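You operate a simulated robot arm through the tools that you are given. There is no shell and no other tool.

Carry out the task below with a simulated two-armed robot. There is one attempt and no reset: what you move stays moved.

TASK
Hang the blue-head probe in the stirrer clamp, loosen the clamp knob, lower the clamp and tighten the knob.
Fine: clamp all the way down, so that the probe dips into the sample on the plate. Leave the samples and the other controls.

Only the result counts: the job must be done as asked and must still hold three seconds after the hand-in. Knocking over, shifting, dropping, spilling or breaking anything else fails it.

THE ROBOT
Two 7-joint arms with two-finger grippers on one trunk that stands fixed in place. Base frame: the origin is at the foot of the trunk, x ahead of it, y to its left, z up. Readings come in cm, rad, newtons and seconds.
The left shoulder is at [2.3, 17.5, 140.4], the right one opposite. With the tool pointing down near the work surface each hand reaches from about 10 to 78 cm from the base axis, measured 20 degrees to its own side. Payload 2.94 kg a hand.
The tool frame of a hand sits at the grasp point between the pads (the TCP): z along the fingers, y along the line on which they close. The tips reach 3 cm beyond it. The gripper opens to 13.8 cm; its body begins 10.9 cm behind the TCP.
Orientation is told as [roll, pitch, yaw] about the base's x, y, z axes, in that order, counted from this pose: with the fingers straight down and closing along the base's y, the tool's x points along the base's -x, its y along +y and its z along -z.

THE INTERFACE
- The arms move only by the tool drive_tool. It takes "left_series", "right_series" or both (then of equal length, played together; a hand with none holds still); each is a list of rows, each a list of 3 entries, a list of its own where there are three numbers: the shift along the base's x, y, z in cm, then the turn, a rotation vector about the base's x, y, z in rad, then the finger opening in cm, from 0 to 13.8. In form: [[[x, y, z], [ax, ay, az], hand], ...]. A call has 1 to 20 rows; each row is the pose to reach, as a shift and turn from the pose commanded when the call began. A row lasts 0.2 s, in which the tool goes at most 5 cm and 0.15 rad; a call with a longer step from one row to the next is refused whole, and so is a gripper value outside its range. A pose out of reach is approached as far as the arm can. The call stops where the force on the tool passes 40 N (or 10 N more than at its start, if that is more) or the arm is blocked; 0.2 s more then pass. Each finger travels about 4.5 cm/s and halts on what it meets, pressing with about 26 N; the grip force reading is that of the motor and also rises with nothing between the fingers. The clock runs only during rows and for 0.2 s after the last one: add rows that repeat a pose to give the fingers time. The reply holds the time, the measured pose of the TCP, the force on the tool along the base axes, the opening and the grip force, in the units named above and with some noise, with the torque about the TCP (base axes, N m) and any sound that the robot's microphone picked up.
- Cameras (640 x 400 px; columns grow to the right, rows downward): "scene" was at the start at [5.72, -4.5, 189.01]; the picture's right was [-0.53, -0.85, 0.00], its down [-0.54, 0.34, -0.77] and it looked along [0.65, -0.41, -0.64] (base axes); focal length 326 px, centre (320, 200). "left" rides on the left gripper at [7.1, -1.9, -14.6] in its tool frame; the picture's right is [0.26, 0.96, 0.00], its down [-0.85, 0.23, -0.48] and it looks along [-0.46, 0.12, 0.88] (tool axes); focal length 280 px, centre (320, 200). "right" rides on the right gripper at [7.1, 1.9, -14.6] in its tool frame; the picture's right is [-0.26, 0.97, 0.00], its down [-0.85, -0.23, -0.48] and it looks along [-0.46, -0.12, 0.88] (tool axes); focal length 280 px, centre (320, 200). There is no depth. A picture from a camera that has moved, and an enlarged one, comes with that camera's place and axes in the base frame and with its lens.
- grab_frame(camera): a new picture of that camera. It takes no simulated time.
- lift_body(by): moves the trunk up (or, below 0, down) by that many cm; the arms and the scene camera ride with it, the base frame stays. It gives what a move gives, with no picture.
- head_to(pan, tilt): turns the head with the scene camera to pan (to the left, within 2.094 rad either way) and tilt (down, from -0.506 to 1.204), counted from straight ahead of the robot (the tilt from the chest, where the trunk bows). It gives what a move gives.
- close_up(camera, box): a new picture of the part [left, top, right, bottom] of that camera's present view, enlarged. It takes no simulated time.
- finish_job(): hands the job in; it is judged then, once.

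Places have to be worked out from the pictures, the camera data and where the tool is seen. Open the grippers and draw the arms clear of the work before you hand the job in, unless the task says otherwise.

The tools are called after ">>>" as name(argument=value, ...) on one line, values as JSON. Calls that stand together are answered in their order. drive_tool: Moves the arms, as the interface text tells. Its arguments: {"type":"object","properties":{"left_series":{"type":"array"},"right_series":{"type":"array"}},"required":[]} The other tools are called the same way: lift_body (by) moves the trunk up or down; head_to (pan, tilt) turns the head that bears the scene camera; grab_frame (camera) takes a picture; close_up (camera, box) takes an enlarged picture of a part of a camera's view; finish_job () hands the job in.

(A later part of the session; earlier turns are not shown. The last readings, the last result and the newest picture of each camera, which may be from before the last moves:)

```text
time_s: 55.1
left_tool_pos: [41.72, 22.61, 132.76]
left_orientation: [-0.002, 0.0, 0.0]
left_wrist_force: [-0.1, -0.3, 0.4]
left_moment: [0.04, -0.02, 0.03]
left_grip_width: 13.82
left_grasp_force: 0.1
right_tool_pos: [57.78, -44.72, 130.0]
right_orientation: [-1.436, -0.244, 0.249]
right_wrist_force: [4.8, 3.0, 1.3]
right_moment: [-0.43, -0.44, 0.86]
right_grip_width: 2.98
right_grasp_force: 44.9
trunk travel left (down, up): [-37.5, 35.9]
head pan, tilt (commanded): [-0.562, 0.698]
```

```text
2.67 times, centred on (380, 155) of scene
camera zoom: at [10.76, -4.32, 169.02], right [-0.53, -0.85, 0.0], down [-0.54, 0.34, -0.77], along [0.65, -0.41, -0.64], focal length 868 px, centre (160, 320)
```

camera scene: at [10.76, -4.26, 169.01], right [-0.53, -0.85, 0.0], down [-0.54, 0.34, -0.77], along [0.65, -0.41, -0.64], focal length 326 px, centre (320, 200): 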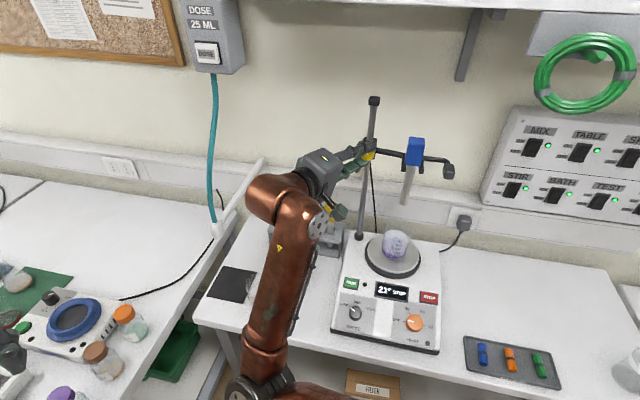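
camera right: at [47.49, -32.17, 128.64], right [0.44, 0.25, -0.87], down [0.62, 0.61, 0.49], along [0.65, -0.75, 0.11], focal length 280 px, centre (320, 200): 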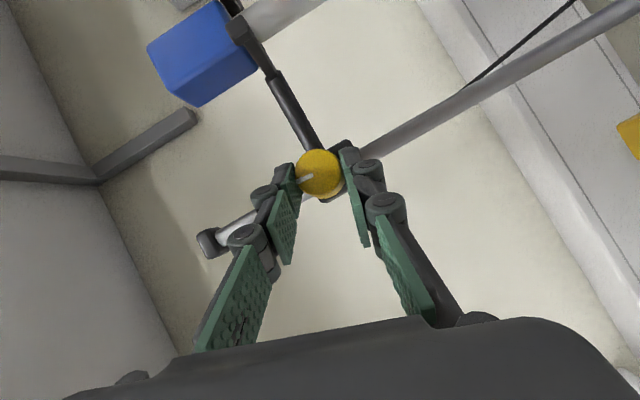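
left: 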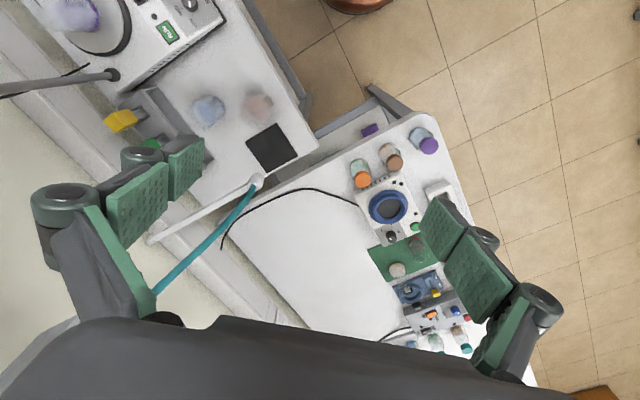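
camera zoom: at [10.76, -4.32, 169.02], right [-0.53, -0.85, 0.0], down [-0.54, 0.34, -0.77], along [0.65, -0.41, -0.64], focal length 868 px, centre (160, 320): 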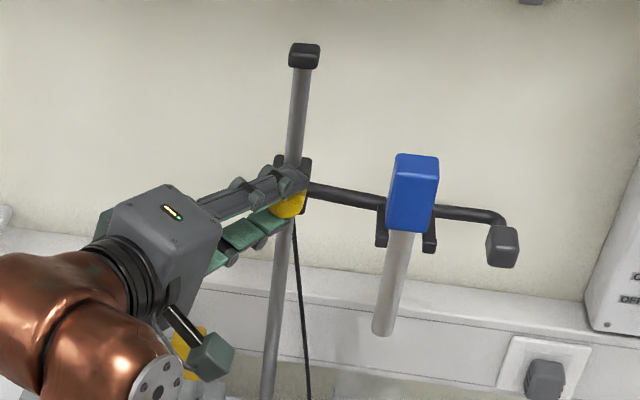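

The force changed by 12 N over this small step, so it is unclear whether the clamp slides. I lower another 0.4 cm and compare.

>>> drive_tool(right_series=[[[0, 0, -0.2], [0, 0, 0], 1], [[0, 0, -0.4], [0, 0, 0], 1], [[0, 0, -0.4], [0, 0, 0], 1]])

>>> close_up(camera="scene", box=[280, 80, 480, 230])

>>> grab_frame(camera="right")

```text
time_s: 55.9
left_tool_pos: [41.92, 22.71, 132.81]
left_orientation: [-0.001, 0.001, 0.0]
left_wrist_force: [-0.3, -0.5, -0.2]
left_moment: [-0.03, -0.03, 0.01]
left_grip_width: 13.81
left_grasp_force: 0.1
right_tool_pos: [57.92, -44.72, 129.53]
right_orientation: [-1.437, -0.241, 0.247]
right_wrist_force: [5.4, 6.0, 1.8]
right_moment: [-0.21, -0.16, 1.07]
right_grip_width: 3.02
right_grasp_force: 44.5
trunk travel left (down, up): [-37.5, 35.9]
head pan, tilt (commanded): [-0.562, 0.698]
```

```text
2.67 times, centred on (380, 155) of scene
camera zoom: at [10.79, -4.28, 169.02], right [-0.53, -0.85, 0.0], down [-0.55, 0.34, -0.77], along [0.65, -0.41, -0.64], focal length 868 px, centre (160, 320)
```

zoom: 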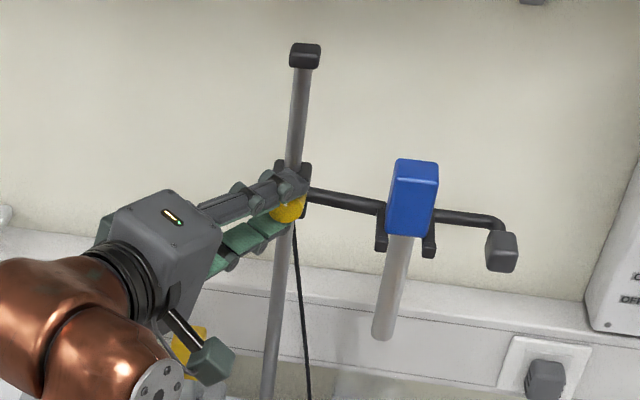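

```text
taken
camera right: at [47.48, -32.17, 127.93], right [0.44, 0.25, -0.87], down [0.62, 0.61, 0.49], along [0.65, -0.75, 0.11], focal length 280 px, centre (320, 200)
```

right: 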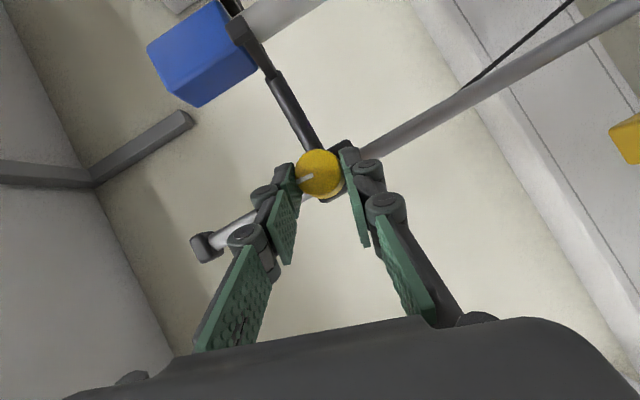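

The clamp moved down with the hand and the vertical force stayed small, so it is loose and carried by my grip. I lower it further, 4 cm first, watching forces.

>>> drive_tool(right_series=[[[0, 0, -0.5], [0, 0, 0], 1], [[0, 0, -1.1], [0, 0, 0], 1], [[0, 0, -1.8], [0, 0, 0], 1], [[0, 0, -2.5], [0, 0, 0], 1], [[0, 0, -3.2], [0, 0, 0], 1], [[0, 0, -4], [0, 0, 0], 1], [[0, 0, -4], [0, 0, 0], 1]])

>>> grab_frame(camera="scene")

>>> grab_frame(camera="right")

```text
time_s: 57.5
left_tool_pos: [41.94, 22.64, 132.62]
left_orientation: [-0.002, 0.001, 0.0]
left_wrist_force: [0.2, -0.3, 0.9]
left_moment: [0.03, 0.02, -0.04]
left_grip_width: 13.79
left_grasp_force: 0.3
right_tool_pos: [57.73, -44.73, 125.38]
right_orientation: [-1.435, -0.24, 0.248]
right_wrist_force: [5.9, 5.8, -2.4]
right_moment: [-0.12, -0.1, 0.79]
right_grip_width: 3.01
right_grasp_force: 45.1
trunk travel left (down, up): [-37.5, 35.9]
head pan, tilt (commanded): [-0.562, 0.698]
```

```text
taken
camera scene: at [10.83, -4.28, 169.01], right [-0.53, -0.85, 0.0], down [-0.55, 0.34, -0.77], along [0.65, -0.41, -0.64], focal length 326 px, centre (320, 200)
```

scene: 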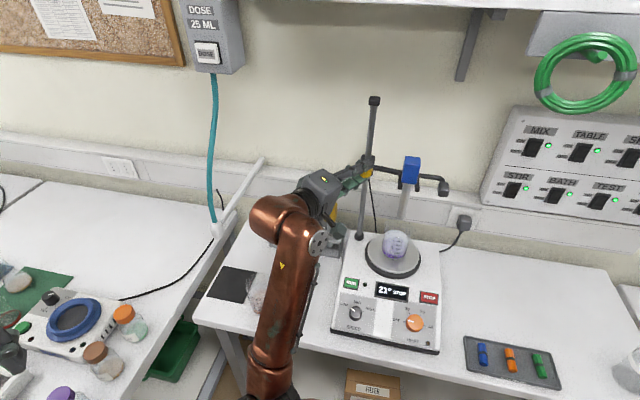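

```text
taken
camera right: at [47.49, -32.16, 123.85], right [0.44, 0.25, -0.87], down [0.62, 0.61, 0.49], along [0.65, -0.75, 0.11], focal length 280 px, centre (320, 200)
```

right: 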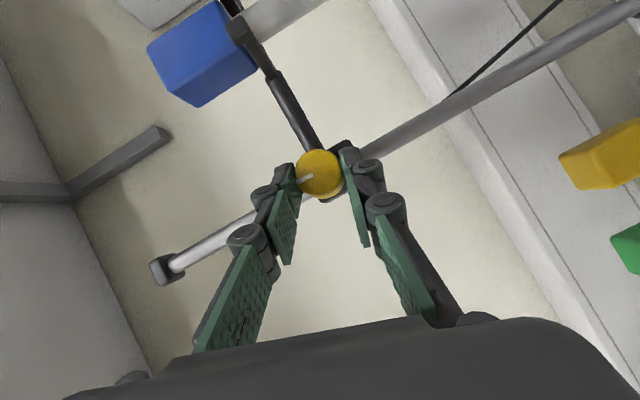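

The clamp slides down smoothly with a steady small load. I continue another 5 cm, easing the sideways load slightly.

>>> drive_tool(right_series=[[[0.05, 0.05, -0.7], [0, 0, 0], 1], [[0.1, 0.1, -1.5], [0, 0, 0], 1], [[0.1, 0.1, -2.3], [0, 0, 0], 1], [[0.1, 0.1, -3.1], [0, 0, 0], 1], [[0.1, 0.1, -4], [0, 0, 0], 1], [[0.1, 0.1, -5], [0, 0, 0], 1], [[0.1, 0.1, -5], [0, 0, 0], 1]])

>>> grab_frame(camera="scene")

>>> close_up(camera="scene", box=[300, 120, 480, 300])

```text
time_s: 59.1
left_tool_pos: [42.06, 22.73, 132.71]
left_orientation: [-0.004, 0.0, -0.001]
left_wrist_force: [-0.9, 0.0, -1.0]
left_moment: [0.03, 0.02, 0.02]
left_grip_width: 13.8
left_grasp_force: 0.1
right_tool_pos: [57.8, -44.73, 121.47]
right_orientation: [-1.445, -0.253, 0.246]
right_wrist_force: [3.9, 18.0, 0.2]
right_moment: [0.39, 0.34, -0.64]
right_grip_width: 2.99
right_grasp_force: 44.7
trunk travel left (down, up): [-37.5, 35.9]
head pan, tilt (commanded): [-0.562, 0.698]
```

```text
taken
camera scene: at [10.8, -4.0, 169.02], right [-0.53, -0.85, 0.0], down [-0.55, 0.34, -0.77], along [0.65, -0.41, -0.64], focal length 326 px, centre (320, 200)
```

scene: 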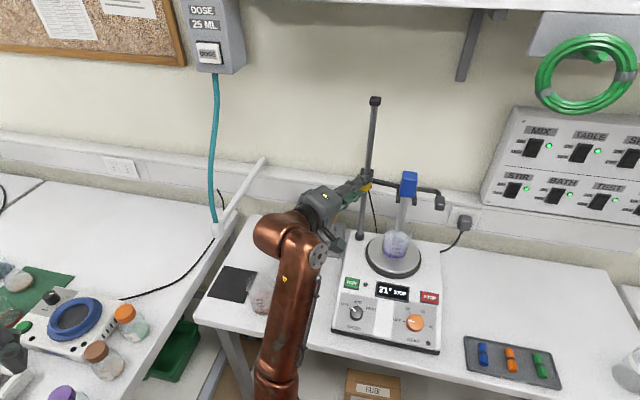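

```text
2.22 times, centred on (390, 210) of scene
camera zoom: at [10.8, -4.0, 169.02], right [-0.53, -0.85, 0.0], down [-0.55, 0.34, -0.77], along [0.65, -0.41, -0.64], focal length 723 px, centre (164, 178)
```

zoom: 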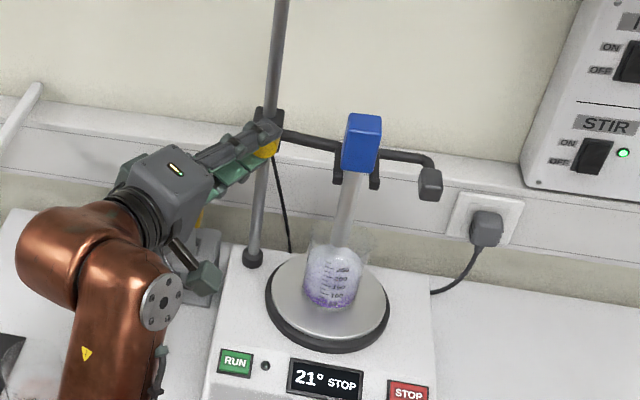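

The hand is 1.1 cm higher than commanded with no vertical wrist force, so part of the arm itself may be touching something (perhaps the forearm at the bench edge). I tilt the head to look.

>>> head_to(pan=-0.4, tilt=1.1)

>>> grab_frame(camera="scene")

>>> grab_frame(camera="left")

>>> grab_frame(camera="right")

```text
time_s: 60.0
left_tool_pos: [41.88, 22.88, 132.75]
left_orientation: [-0.002, -0.001, 0.002]
left_wrist_force: [-0.7, -0.4, 0.9]
left_moment: [0.0, -0.02, 0.04]
left_grip_width: 13.77
left_grasp_force: 0.1
right_tool_pos: [57.81, -44.72, 121.52]
right_orientation: [-1.45, -0.252, 0.246]
right_wrist_force: [4.1, 15.7, 0.7]
right_moment: [0.04, 0.04, 0.5]
right_grip_width: 3.01
right_grasp_force: 45.3
trunk travel left (down, up): [-37.5, 35.9]
head pan, tilt (commanded): [-0.4, 1.1]
```

```text
taken
camera scene: at [9.4, -1.96, 166.02], right [-0.39, -0.92, 0.0], down [-0.82, 0.35, -0.45], along [0.42, -0.18, -0.89], focal length 326 px, centre (320, 200)
```

scene: 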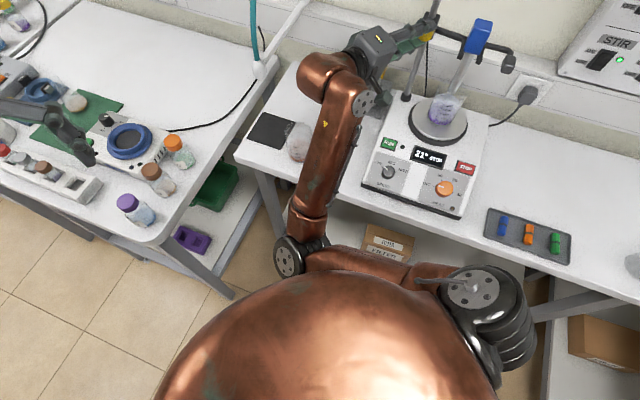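

```text
taken
camera left: at [34.7, 20.93, 147.36], right [-0.26, 0.96, 0.0], down [0.85, 0.23, 0.48], along [0.46, 0.12, -0.88], focal length 280 px, centre (320, 200)
```

left: 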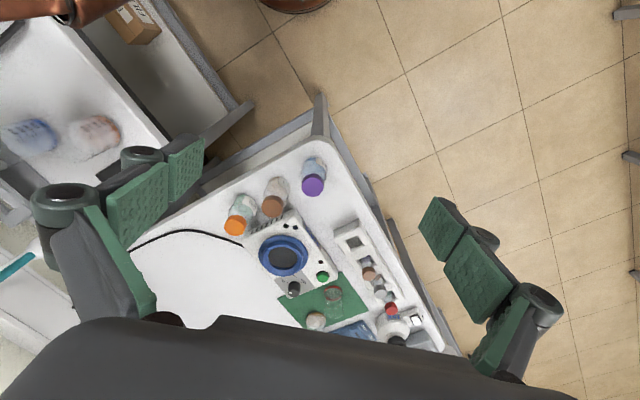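

```text
taken
camera right: at [47.57, -32.13, 119.55], right [0.45, 0.23, -0.86], down [0.62, 0.61, 0.49], along [0.64, -0.75, 0.13], focal length 280 px, centre (320, 200)
```

right: 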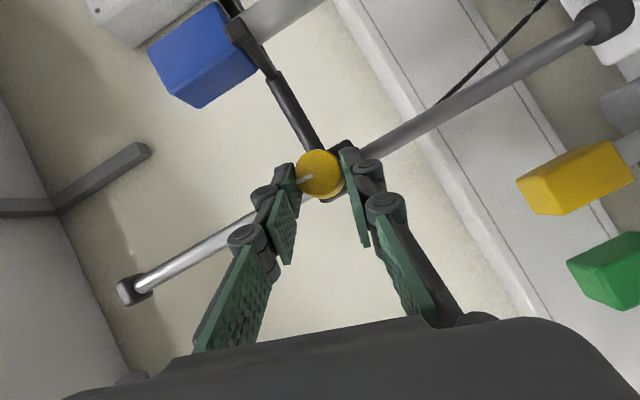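

The elbow hangs in front of the bench and seems clear. I look closely at the probe tip, beaker and clamp before doing anything else.

>>> close_up(camera="scene", box=[380, 10, 520, 140])

>>> close_up(camera="scene", box=[230, 90, 400, 290])

```text
3.08 times, centred on (450, 75) of scene
camera zoom: at [9.4, -1.96, 166.02], right [-0.39, -0.92, 0.0], down [-0.82, 0.35, -0.45], along [0.42, -0.18, -0.89], focal length 1002 px, centre (-80, 585)
```

zoom: 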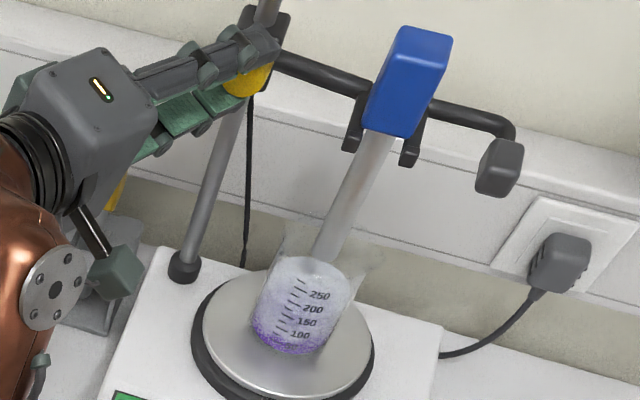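

```text
2.00 times, centred on (315, 190) of scene
camera zoom: at [9.4, -1.96, 166.02], right [-0.39, -0.92, 0.0], down [-0.82, 0.35, -0.45], along [0.42, -0.18, -0.89], focal length 651 px, centre (330, 220)
```

zoom: 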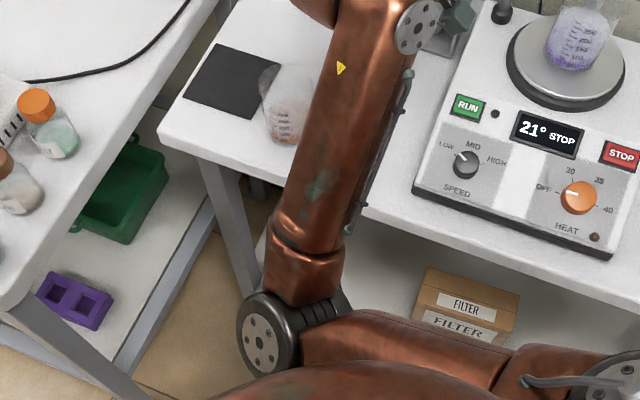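

The probe tip is still at about rim height (z≈109.4), so the clamp is not yet down; the arm itself seems hindered. I make a small upward test move of 0.6 cm to see how the hand responds.

>>> drive_tool(right_series=[[[0, 0, 0.3], [0, 0, 0], 1], [[0, 0, 0.6], [0, 0, 0], 1], [[0, 0, 0.6], [0, 0, 0], 1]])

```text
time_s: 60.8
left_tool_pos: [41.87, 22.77, 132.73]
left_orientation: [-0.003, 0.001, 0.0]
left_wrist_force: [0.0, -0.6, 0.2]
left_moment: [-0.02, 0.01, -0.02]
left_grip_width: 13.79
left_grasp_force: 0.0
right_tool_pos: [57.8, -44.77, 121.32]
right_orientation: [-1.441, -0.241, 0.244]
right_wrist_force: [6.6, 12.1, 0.2]
right_moment: [-0.35, -0.34, 1.3]
right_grip_width: 2.97
right_grasp_force: 45.0
trunk travel left (down, up): [-37.5, 35.9]
head pan, tilt (commanded): [-0.4, 1.1]
```

Going up 0.6 cm brought the hand back onto its command, so something stops the arm at about z 121.4 without loading the wrist — probably one of the arm's own links. I look around with the head to find it.

>>> head_to(pan=0.1, tilt=1.2)

>>> grab_frame(camera="scene")

>>> head_to(pan=-0.9, tilt=1.2)

>>> grab_frame(camera="scene")

```text
time_s: 61.7
left_tool_pos: [41.92, 22.78, 132.73]
left_orientation: [-0.004, 0.001, 0.0]
left_wrist_force: [-0.4, 0.2, 0.5]
left_moment: [0.05, 0.01, 0.03]
left_grip_width: 13.79
left_grasp_force: 0.1
right_tool_pos: [57.82, -44.77, 121.28]
right_orientation: [-1.439, -0.24, 0.244]
right_wrist_force: [6.2, 15.5, -1.9]
right_moment: [0.0, -0.02, 0.14]
right_grip_width: 3.0
right_grasp_force: 45.0
trunk travel left (down, up): [-37.5, 35.9]
head pan, tilt (commanded): [0.099, 1.201]
```

```text
taken
camera scene: at [9.21, 1.03, 165.4], right [0.1, -1.0, 0.0], down [-0.93, -0.09, -0.36], along [0.36, 0.03, -0.93], focal length 326 px, centre (320, 200)
```

scene: 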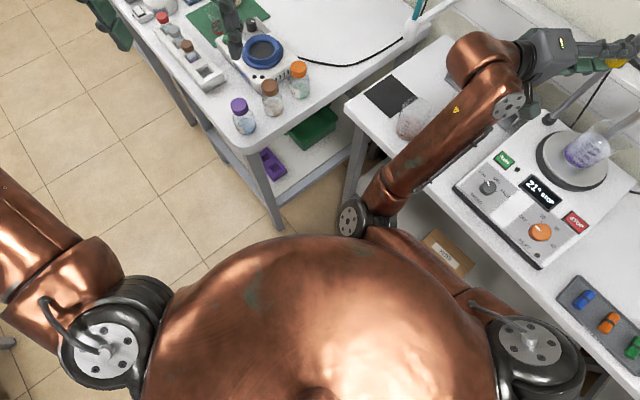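

```text
time_s: 63.0
left_tool_pos: [41.93, 22.77, 132.69]
left_orientation: [-0.006, 0.0, 0.0]
left_wrist_force: [-0.6, -0.1, -0.2]
left_moment: [0.0, -0.01, -0.02]
left_grip_width: 13.79
left_grasp_force: 0.1
right_tool_pos: [57.69, -44.74, 121.33]
right_orientation: [-1.438, -0.243, 0.244]
right_wrist_force: [5.5, 15.2, -1.8]
right_moment: [0.24, 0.17, -0.35]
right_grip_width: 3.02
right_grasp_force: 45.3
trunk travel left (down, up): [-37.5, 35.9]
head pan, tilt (commanded): [-0.901, 1.201]
```

```text
taken
camera scene: at [7.12, -3.92, 165.41], right [-0.78, -0.62, 0.0], down [-0.58, 0.73, -0.36], along [0.22, -0.29, -0.93], focal length 326 px, centre (320, 200)
```

scene: 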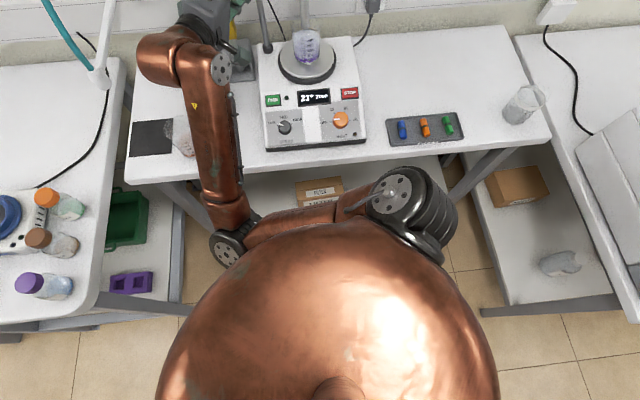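

The upper arm lies right against the robot's own torso, which explains the stop: in this low posture I cannot go further. I will re-tighten the clamp here, release, raise the trunk for more room, and then repeat loosen–lower–tighten. First I turn the knob back half way.

>>> drive_tool(right_series=[[[-0.026, -0.026, 0.111], [0.0707, -0.0707, 0], 1], [[-0.06, -0.06, 0.218], [0.1414, -0.1414, 0], 1], [[-0.101, -0.101, 0.319], [0.2121, -0.2121, 0], 1], [[-0.149, -0.149, 0.414], [0.2828, -0.2828, 0], 1], [[-0.204, -0.204, 0.502], [0.3536, -0.3536, 0], 1], [[-0.264, -0.264, 0.582], [0.4243, -0.4243, 0], 1], [[-0.33, -0.33, 0.653], [0.495, -0.495, 0], 1], [[-0.4, -0.4, 0.714], [0.5657, -0.5657, 0], 1], [[-0.4, -0.4, 0.714], [0.5657, -0.5657, 0], 1]])

>>> grab_frame(camera="right")

```text
time_s: 65.0
left_tool_pos: [41.86, 22.55, 132.83]
left_orientation: [-0.001, 0.001, -0.001]
left_wrist_force: [-1.1, 0.0, 0.0]
left_moment: [0.03, 0.0, 0.01]
left_grip_width: 13.78
left_grasp_force: 0.1
right_tool_pos: [57.44, -45.22, 121.84]
right_orientation: [-0.822, -0.872, -0.099]
right_wrist_force: [-5.1, 4.3, -6.8]
right_moment: [0.62, 0.56, -0.3]
right_grip_width: 2.99
right_grasp_force: 45.0
trunk travel left (down, up): [-37.5, 35.9]
head pan, tilt (commanded): [-0.901, 1.201]
```

```text
taken
camera right: at [47.53, -32.11, 121.91], right [0.77, 0.58, -0.26], down [0.19, 0.17, 0.97], along [0.61, -0.79, 0.03], focal length 280 px, centre (320, 200)
```

right: 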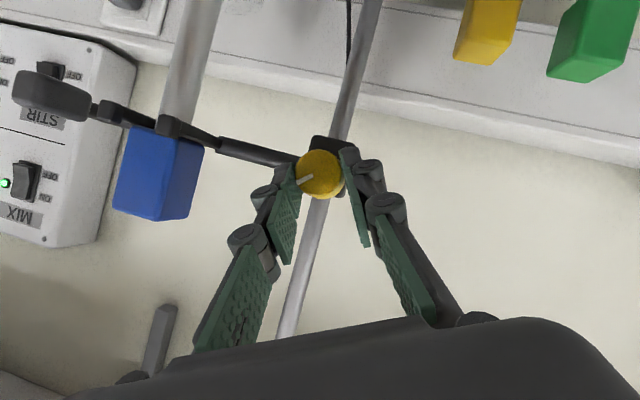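

The knob turns back fine. I test whether the clamp is still loose at this half-way angle with a 0.5 cm lowering.

>>> drive_tool(right_series=[[[0, 0, -0.25], [0, 0, 0], 1], [[0, 0, -0.5], [0, 0, 0], 1], [[0, 0, -0.5], [0, 0, 0], 1]])

>>> grab_frame(camera="right")

```text
time_s: 65.8
left_tool_pos: [41.74, 22.44, 132.75]
left_orientation: [-0.003, 0.0, 0.001]
left_wrist_force: [0.4, 0.4, -0.3]
left_moment: [0.0, 0.0, 0.01]
left_grip_width: 13.77
left_grasp_force: 0.1
right_tool_pos: [57.41, -45.1, 121.47]
right_orientation: [-0.828, -0.874, -0.096]
right_wrist_force: [-0.5, -0.7, 0.9]
right_moment: [-0.87, -0.84, 0.57]
right_grip_width: 3.0
right_grasp_force: 45.1
trunk travel left (down, up): [-37.5, 35.9]
head pan, tilt (commanded): [-0.901, 1.201]
```

```text
taken
camera right: at [47.51, -32.12, 121.45], right [0.77, 0.58, -0.26], down [0.19, 0.18, 0.97], along [0.61, -0.79, 0.03], focal length 280 px, centre (320, 200)
```

right: 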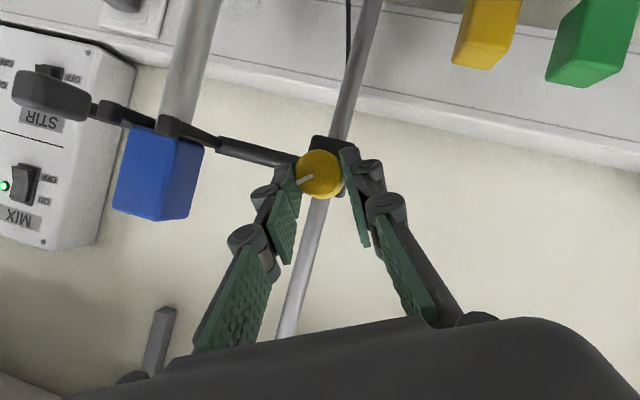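

The clamp moved with the hand here too, so it is still loose at this angle where the arm sits better. I keep lowering in this posture, 1.5 cm at first, and check tracking.

>>> drive_tool(right_series=[[[0, 0, -0.5], [0, 0, 0], 1], [[0, 0, -1], [0, 0, 0], 1], [[0, 0, -1.5], [0, 0, 0], 1], [[0, 0, -1.5], [0, 0, 0], 1]])

>>> head_to(pan=-0.562, tilt=0.8)

>>> grab_frame(camera="scene")

```text
time_s: 66.8
left_tool_pos: [41.87, 22.56, 132.86]
left_orientation: [-0.001, 0.001, 0.0]
left_wrist_force: [-0.6, 0.1, -0.8]
left_moment: [0.04, -0.02, 0.0]
left_grip_width: 13.83
left_grasp_force: 0.1
right_tool_pos: [57.34, -45.11, 119.68]
right_orientation: [-0.826, -0.872, -0.098]
right_wrist_force: [2.9, -0.8, 0.5]
right_moment: [-0.35, -0.38, 0.4]
right_grip_width: 3.0
right_grasp_force: 45.1
trunk travel left (down, up): [-37.5, 35.9]
head pan, tilt (commanded): [-0.901, 1.201]
```

```text
time_s: 67.7
left_tool_pos: [42.03, 22.49, 132.74]
left_orientation: [-0.001, 0.0, 0.0]
left_wrist_force: [0.7, -0.7, 0.1]
left_moment: [-0.02, 0.02, -0.02]
left_grip_width: 13.8
left_grasp_force: 0.0
right_tool_pos: [57.27, -45.06, 119.79]
right_orientation: [-0.827, -0.871, -0.099]
right_wrist_force: [3.7, -0.4, -1.1]
right_moment: [-0.15, -0.24, 0.3]
right_grip_width: 3.01
right_grasp_force: 44.7
trunk travel left (down, up): [-37.5, 35.9]
head pan, tilt (commanded): [-0.562, 0.799]
```

```text
taken
camera scene: at [10.4, -4.13, 168.17], right [-0.53, -0.85, 0.0], down [-0.61, 0.38, -0.7], along [0.59, -0.37, -0.72], focal length 326 px, centre (320, 200)
```

scene: 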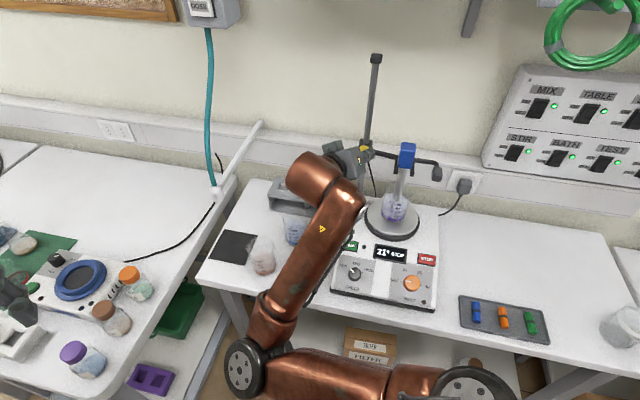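

Tracking is good at this posture (forces only a few N). I lower another 2 cm and check the probe in the beaker.

>>> drive_tool(right_series=[[[0, 0, -0.5], [0, 0, 0], 1], [[0, 0, -1], [0, 0, 0], 1], [[0, 0, -1.5], [0, 0, 0], 1], [[0, 0, -2], [0, 0, 0], 1], [[0, 0, -2], [0, 0, 0], 1]])

>>> close_up(camera="scene", box=[320, 100, 480, 260])

>>> grab_frame(camera="right")

```text
time_s: 68.9
left_tool_pos: [41.97, 22.62, 132.72]
left_orientation: [-0.002, 0.0, 0.0]
left_wrist_force: [0.3, 0.0, 1.1]
left_moment: [-0.01, 0.0, 0.0]
left_grip_width: 13.8
left_grasp_force: 0.1
right_tool_pos: [57.34, -45.04, 117.62]
right_orientation: [-0.825, -0.871, -0.099]
right_wrist_force: [1.5, 1.9, -0.2]
right_moment: [-0.06, -0.16, 0.09]
right_grip_width: 2.99
right_grasp_force: 44.7
trunk travel left (down, up): [-37.5, 35.9]
head pan, tilt (commanded): [-0.562, 0.799]
```

```text
2.50 times, centred on (400, 180) of scene
camera zoom: at [10.36, -4.11, 168.18], right [-0.53, -0.85, 0.0], down [-0.61, 0.38, -0.7], along [0.59, -0.37, -0.72], focal length 814 px, centre (120, 250)
```

zoom: 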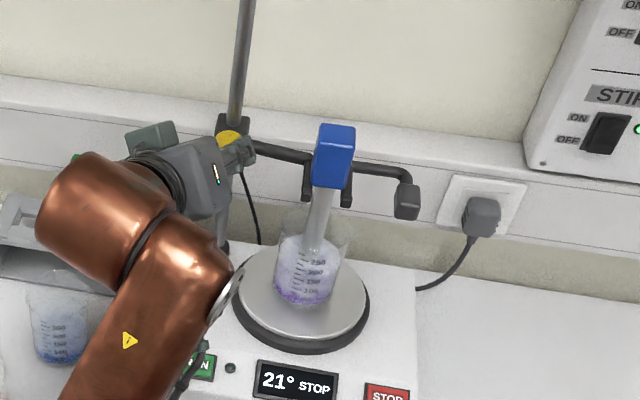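

```text
taken
camera right: at [47.52, -32.11, 117.79], right [0.77, 0.58, -0.26], down [0.19, 0.18, 0.97], along [0.61, -0.79, 0.03], focal length 280 px, centre (320, 200)
```

right: 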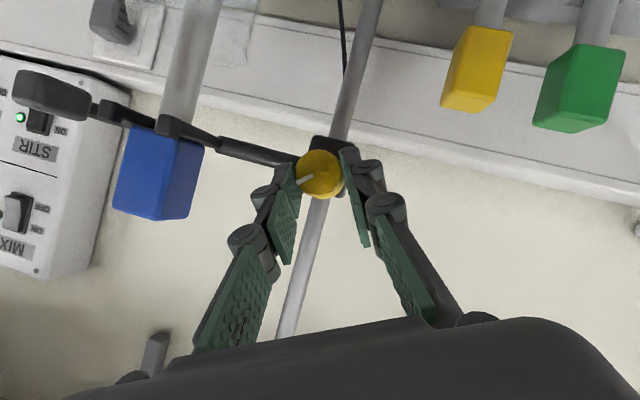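

The probe now dips into the sample, and the load is still small. I continue downward in fine steps until I feel the stop.

>>> drive_tool(right_series=[[[0, 0, -0.3], [0, 0, 0], 1], [[0, 0, -0.6], [0, 0, 0], 1], [[0, 0, -0.9], [0, 0, 0], 1], [[0, 0, -1.2], [0, 0, 0], 1], [[0, 0, -1.2], [0, 0, 0], 1]])

>>> close_up(camera="scene", box=[320, 100, 480, 260])

```text
time_s: 70.1
left_tool_pos: [41.9, 22.61, 132.83]
left_orientation: [-0.002, -0.002, 0.001]
left_wrist_force: [0.5, 1.2, -0.2]
left_moment: [-0.03, -0.03, 0.01]
left_grip_width: 13.8
left_grasp_force: 0.2
right_tool_pos: [57.26, -45.17, 116.85]
right_orientation: [-0.832, -0.878, -0.092]
right_wrist_force: [4.3, -2.4, 18.0]
right_moment: [-0.16, -0.04, -0.2]
right_grip_width: 3.01
right_grasp_force: 45.1
trunk travel left (down, up): [-37.5, 35.9]
head pan, tilt (commanded): [-0.562, 0.799]
```

```text
2.50 times, centred on (400, 180) of scene
camera zoom: at [10.22, -4.03, 168.21], right [-0.53, -0.85, 0.0], down [-0.61, 0.38, -0.7], along [0.59, -0.37, -0.72], focal length 814 px, centre (120, 250)
```

zoom: 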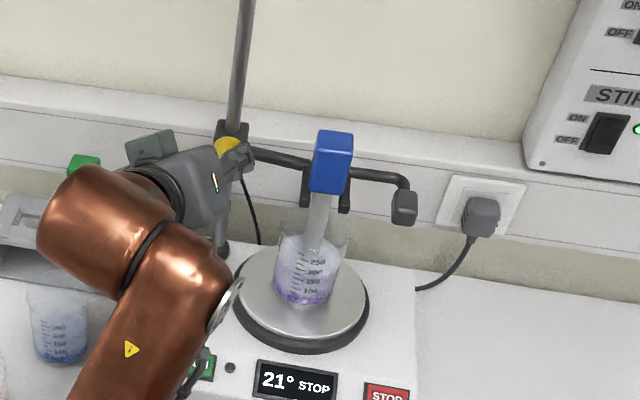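

I feel the stop: 18 N upward and the clamp no longer follows; it has come down 14 cm and the head is still seated on the prongs. I ease the push slightly and turn the knob back to tighten it (clockwise) toward the starting angle.

>>> drive_tool(right_series=[[[0, 0, 0.2], [0, 0, 0], 1], [[-0.074, -0.074, 0.25], [0.0707, -0.0707, 0], 1], [[-0.152, -0.152, 0.29], [0.1414, -0.1414, 0], 1], [[-0.232, -0.232, 0.32], [0.2121, -0.2121, 0], 1], [[-0.314, -0.314, 0.337], [0.2828, -0.2828, 0], 1], [[-0.397, -0.397, 0.343], [0.3536, -0.3536, 0], 1], [[-0.397, -0.397, 0.343], [0.3536, -0.3536, 0], 1]])

>>> grab_frame(camera="right")

>>> grab_frame(camera="scene")

```text
time_s: 71.7
left_tool_pos: [41.74, 22.56, 132.84]
left_orientation: [-0.001, -0.001, 0.001]
left_wrist_force: [-0.5, 0.0, 0.5]
left_moment: [-0.01, 0.0, -0.01]
left_grip_width: 13.82
left_grasp_force: 0.0
right_tool_pos: [56.87, -45.55, 117.05]
right_orientation: [0.018, -1.053, -0.807]
right_wrist_force: [5.6, -5.7, 19.8]
right_moment: [-0.73, -0.68, 0.09]
right_grip_width: 3.0
right_grasp_force: 45.3
trunk travel left (down, up): [-37.5, 35.9]
head pan, tilt (commanded): [-0.562, 0.799]
```

```text
taken
camera right: at [46.87, -32.73, 118.19], right [0.78, 0.59, 0.24], down [-0.17, -0.17, 0.97], along [0.61, -0.79, -0.04], focal length 280 px, centre (320, 200)
```

right: 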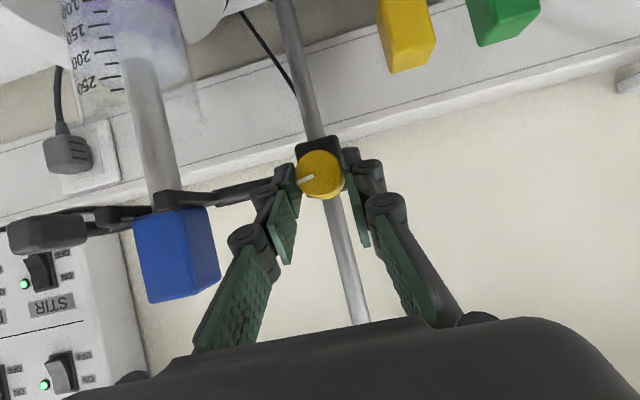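

```text
taken
camera scene: at [10.23, -4.08, 168.2], right [-0.53, -0.85, 0.0], down [-0.61, 0.38, -0.7], along [0.59, -0.37, -0.72], focal length 326 px, centre (320, 200)
```

scene: 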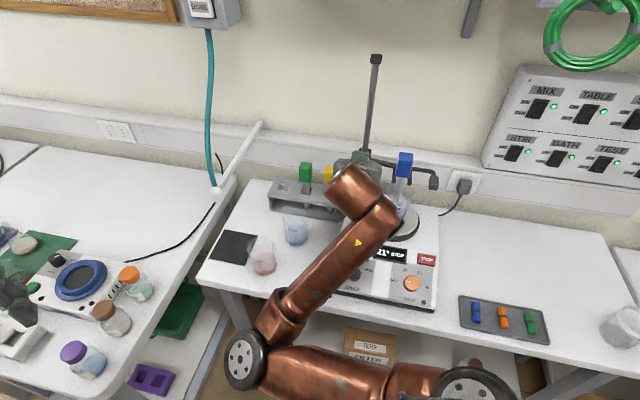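

Tightening proceeds normally, with the clamp kept pressed on its stop. I turn on to the original angle (-0.2 rad).

>>> drive_tool(right_series=[[[-0.083, -0.083, 0.05], [0.0707, -0.0707, 0], 1], [[-0.164, -0.164, 0.07], [0.1414, -0.1414, 0], 1], [[-0.164, -0.164, 0.07], [0.1414, -0.1414, 0], 1]])

>>> close_up(camera="right", box=[60, 60, 460, 310])

```text
time_s: 72.5
left_tool_pos: [41.83, 22.58, 132.74]
left_orientation: [-0.003, -0.001, 0.0]
left_wrist_force: [-0.6, 0.3, 0.0]
left_moment: [0.0, 0.03, 0.02]
left_grip_width: 13.82
left_grasp_force: 0.1
right_tool_pos: [56.76, -45.68, 117.0]
right_orientation: [0.4, -1.014, -1.136]
right_wrist_force: [5.5, -5.9, 15.9]
right_moment: [-0.85, -0.69, -0.16]
right_grip_width: 3.0
right_grasp_force: 44.8
trunk travel left (down, up): [-37.5, 35.9]
head pan, tilt (commanded): [-0.562, 0.799]
```

```text
1.60 times, centred on (260, 185) of right
camera zoom: at [46.52, -33.08, 118.56], right [0.73, 0.54, 0.42], down [-0.3, -0.31, 0.9], along [0.62, -0.78, -0.06], focal length 449 px, centre (416, 224)
```

zoom: 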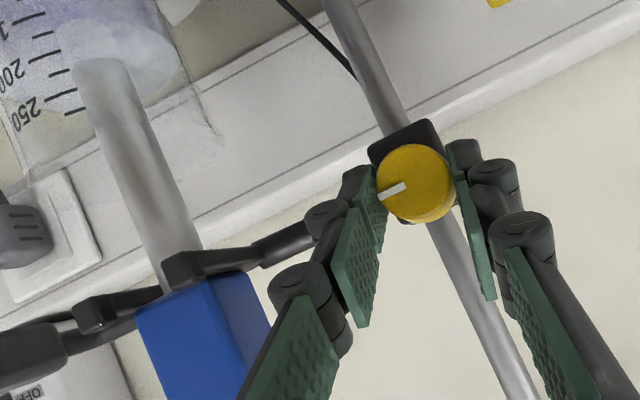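

The mark is back at its original direction. To make sure it is tight I turn a little further (0.12 rad) and look for resistance.

>>> drive_tool(right_series=[[[-0.04, -0.04, -0.01], [0.0424, -0.0424, 0], 1], [[-0.1, -0.1, -0.02], [0.0849, -0.0849, 0], 1], [[-0.1, -0.1, -0.02], [0.0849, -0.0849, 0], 1]])

>>> close_up(camera="right", box=[230, 120, 430, 260])

```text
time_s: 73.3
left_tool_pos: [41.71, 22.51, 132.8]
left_orientation: [-0.002, 0.0, -0.001]
left_wrist_force: [0.2, -0.4, 0.9]
left_moment: [0.01, -0.02, -0.02]
left_grip_width: 13.8
left_grasp_force: 0.0
right_tool_pos: [56.61, -45.81, 117.0]
right_orientation: [0.593, -0.959, -1.295]
right_wrist_force: [-3.4, 1.7, 4.3]
right_moment: [-0.32, 0.34, 0.12]
right_grip_width: 3.04
right_grasp_force: 44.6
trunk travel left (down, up): [-37.5, 35.9]
head pan, tilt (commanded): [-0.562, 0.799]
```

```text
2.86 times, centred on (330, 190) of right
camera zoom: at [46.3, -33.29, 118.66], right [0.69, 0.5, 0.52], down [-0.37, -0.38, 0.85], along [0.62, -0.78, -0.08], focal length 801 px, centre (291, 229)
```

zoom: 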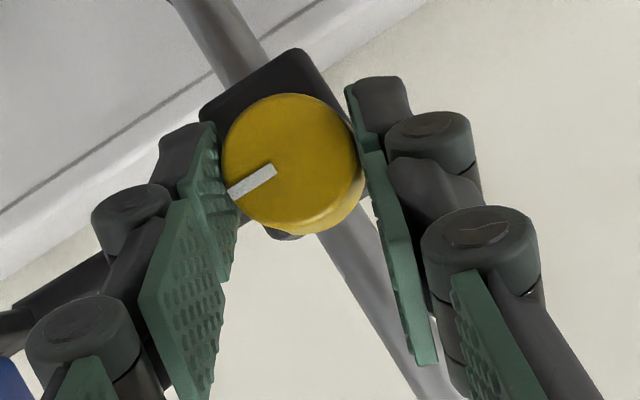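

A clear resisting torque (about 0.5 N m) appeared and the pads slipped slightly, so the knob is tight against its stop. I relieve the twist a little and open the fingers.

>>> drive_tool(right_series=[[[0.03, 0.03, 0.05], [-0.03, 0.03, 0], 1], [[0.03, 0.03, 0.05], [-0.03, 0.03, 0], 3.4], [[0.03, 0.03, 0.05], [-0.03, 0.03, 0], 4.4], [[0.03, 0.03, 0.05], [-0.03, 0.03, 0], 5.4], [[0.03, 0.03, 0.05], [-0.03, 0.03, 0], 6], [[0.03, 0.03, 0.05], [-0.03, 0.03, 0], 6]])

>>> close_up(camera="right", box=[120, 60, 440, 280])

>>> close_up(camera="scene", box=[320, 100, 480, 260])

```text
time_s: 74.7
left_tool_pos: [41.83, 22.41, 132.85]
left_orientation: [-0.003, -0.001, 0.0]
left_wrist_force: [0.5, 0.0, -0.5]
left_moment: [-0.02, 0.0, 0.01]
left_grip_width: 13.82
left_grasp_force: 0.1
right_tool_pos: [56.87, -45.89, 117.04]
right_orientation: [0.532, -0.983, -1.246]
right_wrist_force: [-0.3, 0.0, -0.1]
right_moment: [-0.01, 0.0, 0.03]
right_grip_width: 6.02
right_grasp_force: 0.0
trunk travel left (down, up): [-37.5, 35.9]
head pan, tilt (commanded): [-0.562, 0.799]
```

```text
1.82 times, centred on (280, 170) of right
camera zoom: at [46.47, -33.22, 118.7], right [0.7, 0.51, 0.49], down [-0.34, -0.36, 0.87], along [0.62, -0.78, -0.07], focal length 510 px, centre (393, 254)
```

zoom: 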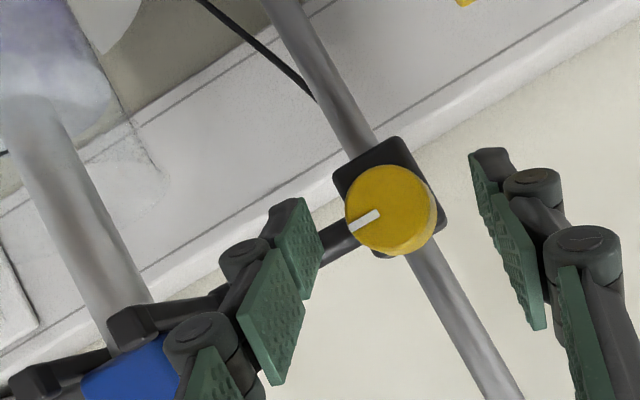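

```text
2.50 times, centred on (400, 180) of scene
camera zoom: at [10.33, -4.14, 168.18], right [-0.53, -0.85, 0.0], down [-0.61, 0.38, -0.7], along [0.59, -0.37, -0.72], focal length 814 px, centre (120, 250)
```

zoom: 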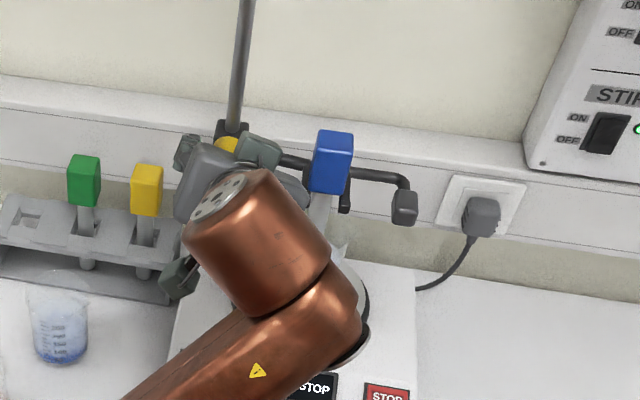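

The clamp stays down and the knob's mark lies along the arm as before. I withdraw the open fingers straight back from the knob, then up and away.

>>> drive_tool(right_series=[[[-0.8, 0.8, 0], [0, 0, 0], 6], [[-1.6, 1.6, 0], [0, 0, 0], 6], [[-2.4, 2.4, 0], [0, 0, 0], 6], [[-3.2, 3.2, 0], [0, 0, 0], 6], [[-3.6, 3.6, 1.5], [-0.05, 0.05, 0], 6], [[-4, 4, 3.5], [-0.1, 0.1, 0], 6], [[-4.4, 4.4, 6], [-0.15, 0.15, 0], 6], [[-4.8, 4.8, 9], [-0.198, 0.198, 0], 6], [[-5.2, 5.2, 12], [-0.198, 0.198, 0], 6], [[-5.2, 5.2, 14], [-0.198, 0.198, 0], 6]])

>>> grab_frame(camera="scene")

>>> grab_frame(camera="right")

```text
time_s: 76.9
left_tool_pos: [41.8, 22.55, 132.75]
left_orientation: [-0.002, 0.001, 0.0]
left_wrist_force: [-0.7, 0.2, 0.1]
left_moment: [-0.02, 0.01, -0.01]
left_grip_width: 13.78
left_grasp_force: 0.1
right_tool_pos: [51.62, -40.52, 131.12]
right_orientation: [0.008, -1.049, -0.795]
right_wrist_force: [-0.5, -0.7, -0.2]
right_moment: [-0.01, -0.02, 0.03]
right_grip_width: 5.98
right_grasp_force: 0.1
right hand out of reach, approached as far as the arm can: row 2, 3, 4, 5, 6, 7
trunk travel left (down, up): [-37.5, 35.9]
head pan, tilt (commanded): [-0.562, 0.799]
```

```text
taken
camera scene: at [10.31, -4.03, 168.19], right [-0.53, -0.85, 0.0], down [-0.61, 0.38, -0.7], along [0.59, -0.37, -0.72], focal length 326 px, centre (320, 200)
```

scene: 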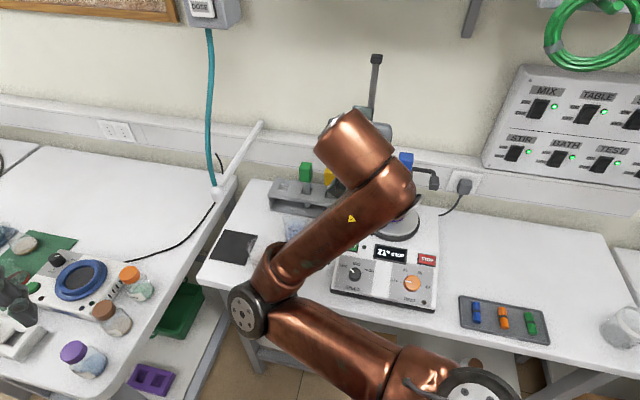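

```text
taken
camera right: at [41.57, -27.68, 132.32], right [0.78, 0.59, 0.23], down [-0.16, -0.17, 0.97], along [0.61, -0.79, -0.04], focal length 280 px, centre (320, 200)
```

right: 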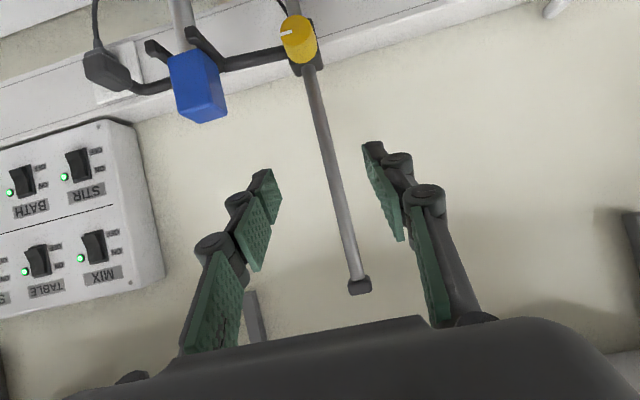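

The hand is clear above. I check the clamp, the knob mark and the probe in the beaker from here.

>>> close_up(camera="right", box=[60, 0, 380, 160])

```text
2.00 times, centred on (220, 80) of right
camera zoom: at [41.57, -27.68, 132.32], right [0.78, 0.59, 0.23], down [-0.16, -0.17, 0.97], along [0.61, -0.79, -0.04], focal length 561 px, centre (520, 440)
```

zoom: 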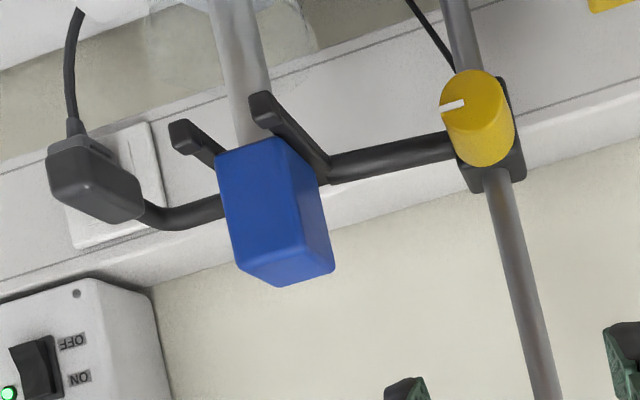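

The probe head rests on both prongs with the shank in the sample, and the knob is back at its tight position. I draw the right hand back and up and open it, so I can see the result with the scene camera.

>>> drive_tool(right_series=[[[-1, 0.3, 2], [0.03, 0.03, 0], 7], [[-2, 0.2, 4], [0.06, 0.06, 0], 8], [[-3.5, -0.3, 6], [0.1, 0.1, 0], 9], [[-5, -0.8, 8], [0.14, 0.14, 0], 10], [[-6.5, -1.3, 10], [0.18, 0.18, 0], 11], [[-8, -1.8, 12], [0.22, 0.22, 0], 12], [[-9, -2.2, 14], [0.247, 0.247, 0], 13], [[-9, -2.2, 15], [0.247, 0.247, 0], 13.8]])

>>> grab_frame(camera="scene")

>>> grab_frame(camera="right")

```text
time_s: 78.7
left_tool_pos: [41.86, 22.57, 132.79]
left_orientation: [-0.002, 0.001, 0.001]
left_wrist_force: [0.3, -0.2, 0.0]
left_moment: [-0.01, 0.0, 0.0]
left_grip_width: 13.81
left_grasp_force: 0.1
right_tool_pos: [42.47, -42.83, 146.02]
right_orientation: [0.003, -0.699, -0.793]
right_wrist_force: [-0.5, -0.6, 0.2]
right_moment: [0.0, 0.01, -0.01]
right_grip_width: 13.83
right_grasp_force: 0.1
trunk travel left (down, up): [-37.5, 35.9]
head pan, tilt (commanded): [-0.562, 0.799]
```

```text
taken
camera scene: at [10.33, -4.1, 168.18], right [-0.53, -0.85, 0.0], down [-0.61, 0.38, -0.7], along [0.59, -0.37, -0.72], focal length 326 px, centre (320, 200)
```

scene: 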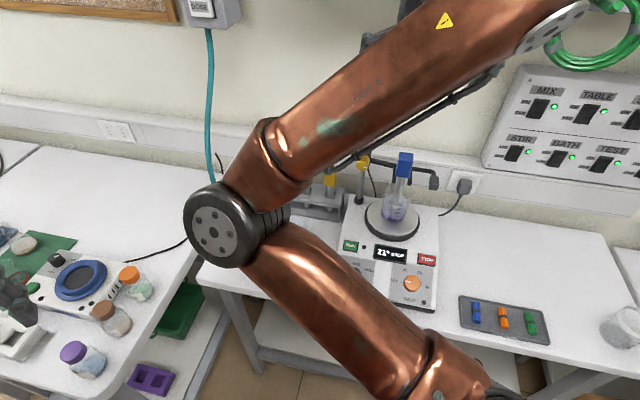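

```text
taken
camera right: at [33.55, -30.81, 152.72], right [0.83, 0.54, 0.17], down [0.08, -0.41, 0.91], along [0.56, -0.74, -0.38], focal length 280 px, centre (320, 200)
```

right: 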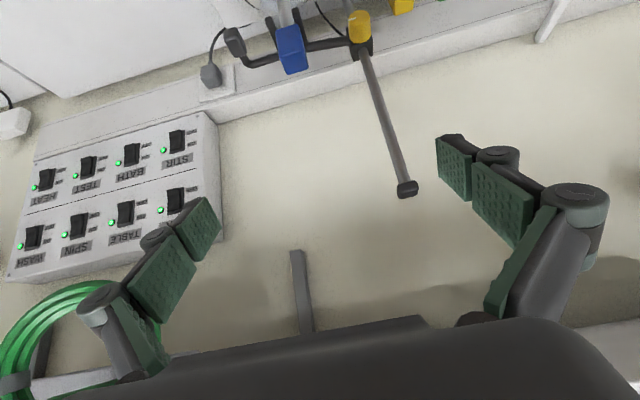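

The scene camera now sees the stirrer; I zoom in to verify the final state.

>>> close_up(camera="scene", box=[320, 130, 480, 290])

>>> close_up(camera="scene", box=[180, 130, 360, 320])

```text
2.50 times, centred on (400, 210) of scene
camera zoom: at [10.33, -4.1, 168.18], right [-0.53, -0.85, 0.0], down [-0.61, 0.38, -0.7], along [0.59, -0.37, -0.72], focal length 814 px, centre (120, 175)
```

zoom: 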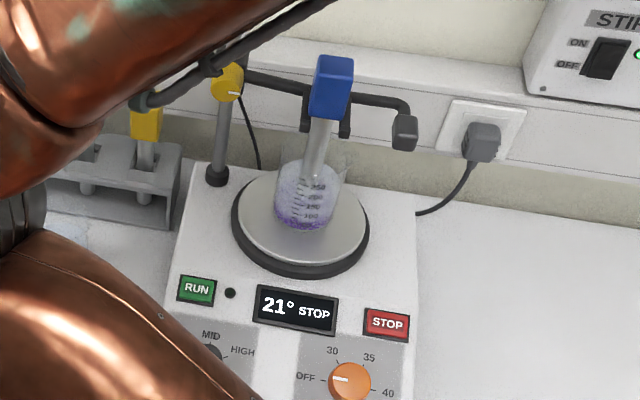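

```text
2.11 times, centred on (270, 225) of scene
camera zoom: at [10.33, -4.1, 168.18], right [-0.53, -0.85, 0.0], down [-0.61, 0.38, -0.7], along [0.59, -0.37, -0.72], focal length 685 px, centre (425, 147)
```

zoom: 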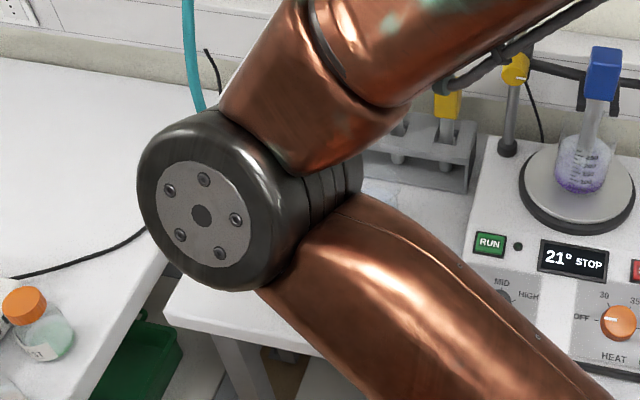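

The probe dips into the beaker, the knob mark is back in place, and the samples and other controls look untouched. I draw the right hand a bit further back, wait a moment, and check once more.

>>> drive_tool(right_series=[[[-1, 1, 0.5], [0, 0, 0], 13.8], [[-2, 2, 1], [0, 0, 0], 13.8], [[-3, 3, 1.5], [0, 0, 0], 13.8], [[-4, 4, 2], [0, 0, 0], 13.8], [[-4, 4, 2], [0, 0, 0], 13.8], [[-4, 4, 2], [0, 0, 0], 13.8], [[-4, 4, 2], [0, 0, 0], 13.8], [[-4, 4, 2], [0, 0, 0], 13.8], [[-4, 4, 2], [0, 0, 0], 13.8], [[-4, 4, 2], [0, 0, 0], 13.8]])

>>> grab_frame(camera="right")

>>> grab_frame(camera="scene")

```text
time_s: 80.9
left_tool_pos: [41.92, 22.56, 132.87]
left_orientation: [-0.001, 0.002, -0.001]
left_wrist_force: [0.4, 0.4, -0.9]
left_moment: [0.03, -0.01, 0.01]
left_grip_width: 13.81
left_grasp_force: 0.1
right_tool_pos: [38.51, -38.77, 148.03]
right_orientation: [0.003, -0.701, -0.793]
right_wrist_force: [-0.3, 0.0, -1.5]
right_moment: [-0.01, 0.01, 0.07]
right_grip_width: 13.78
right_grasp_force: 0.1
trunk travel left (down, up): [-37.5, 35.9]
head pan, tilt (commanded): [-0.562, 0.799]
```

```text
taken
camera right: at [29.49, -26.85, 154.69], right [0.83, 0.54, 0.17], down [0.07, -0.41, 0.91], along [0.56, -0.74, -0.38], focal length 280 px, centre (320, 200)
```

right: 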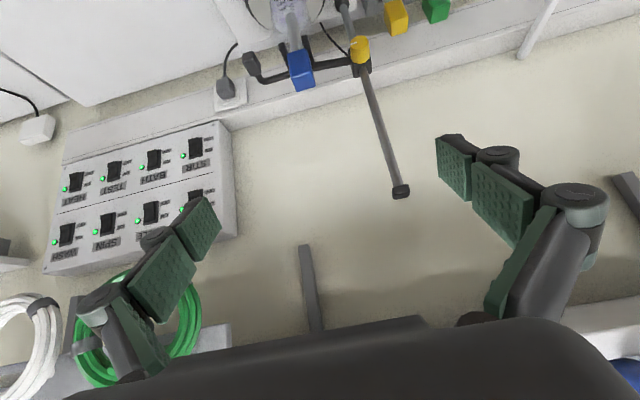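

```text
taken
camera scene: at [10.32, -4.15, 168.18], right [-0.53, -0.85, 0.0], down [-0.61, 0.38, -0.7], along [0.59, -0.37, -0.72], focal length 326 px, centre (320, 200)
```

scene: 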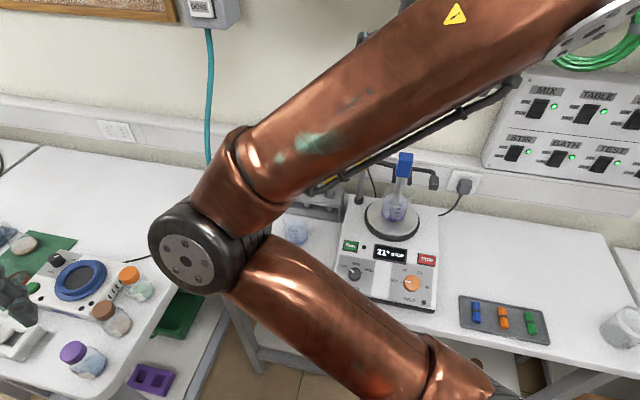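

Both grippers are open and clear. One last close look at the clamp confirms whether it has stayed put.

>>> close_up(camera="right", box=[220, 0, 460, 120])

```text
2.67 times, centred on (340, 60) of right
camera zoom: at [29.49, -26.85, 154.69], right [0.83, 0.54, 0.17], down [0.07, -0.41, 0.91], along [0.56, -0.74, -0.38], focal length 748 px, centre (267, 573)
```

zoom: 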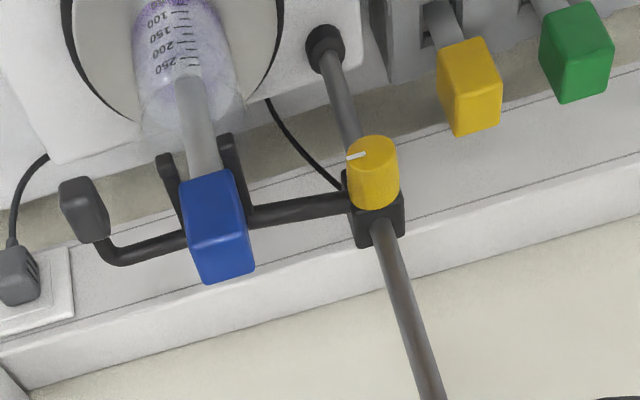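

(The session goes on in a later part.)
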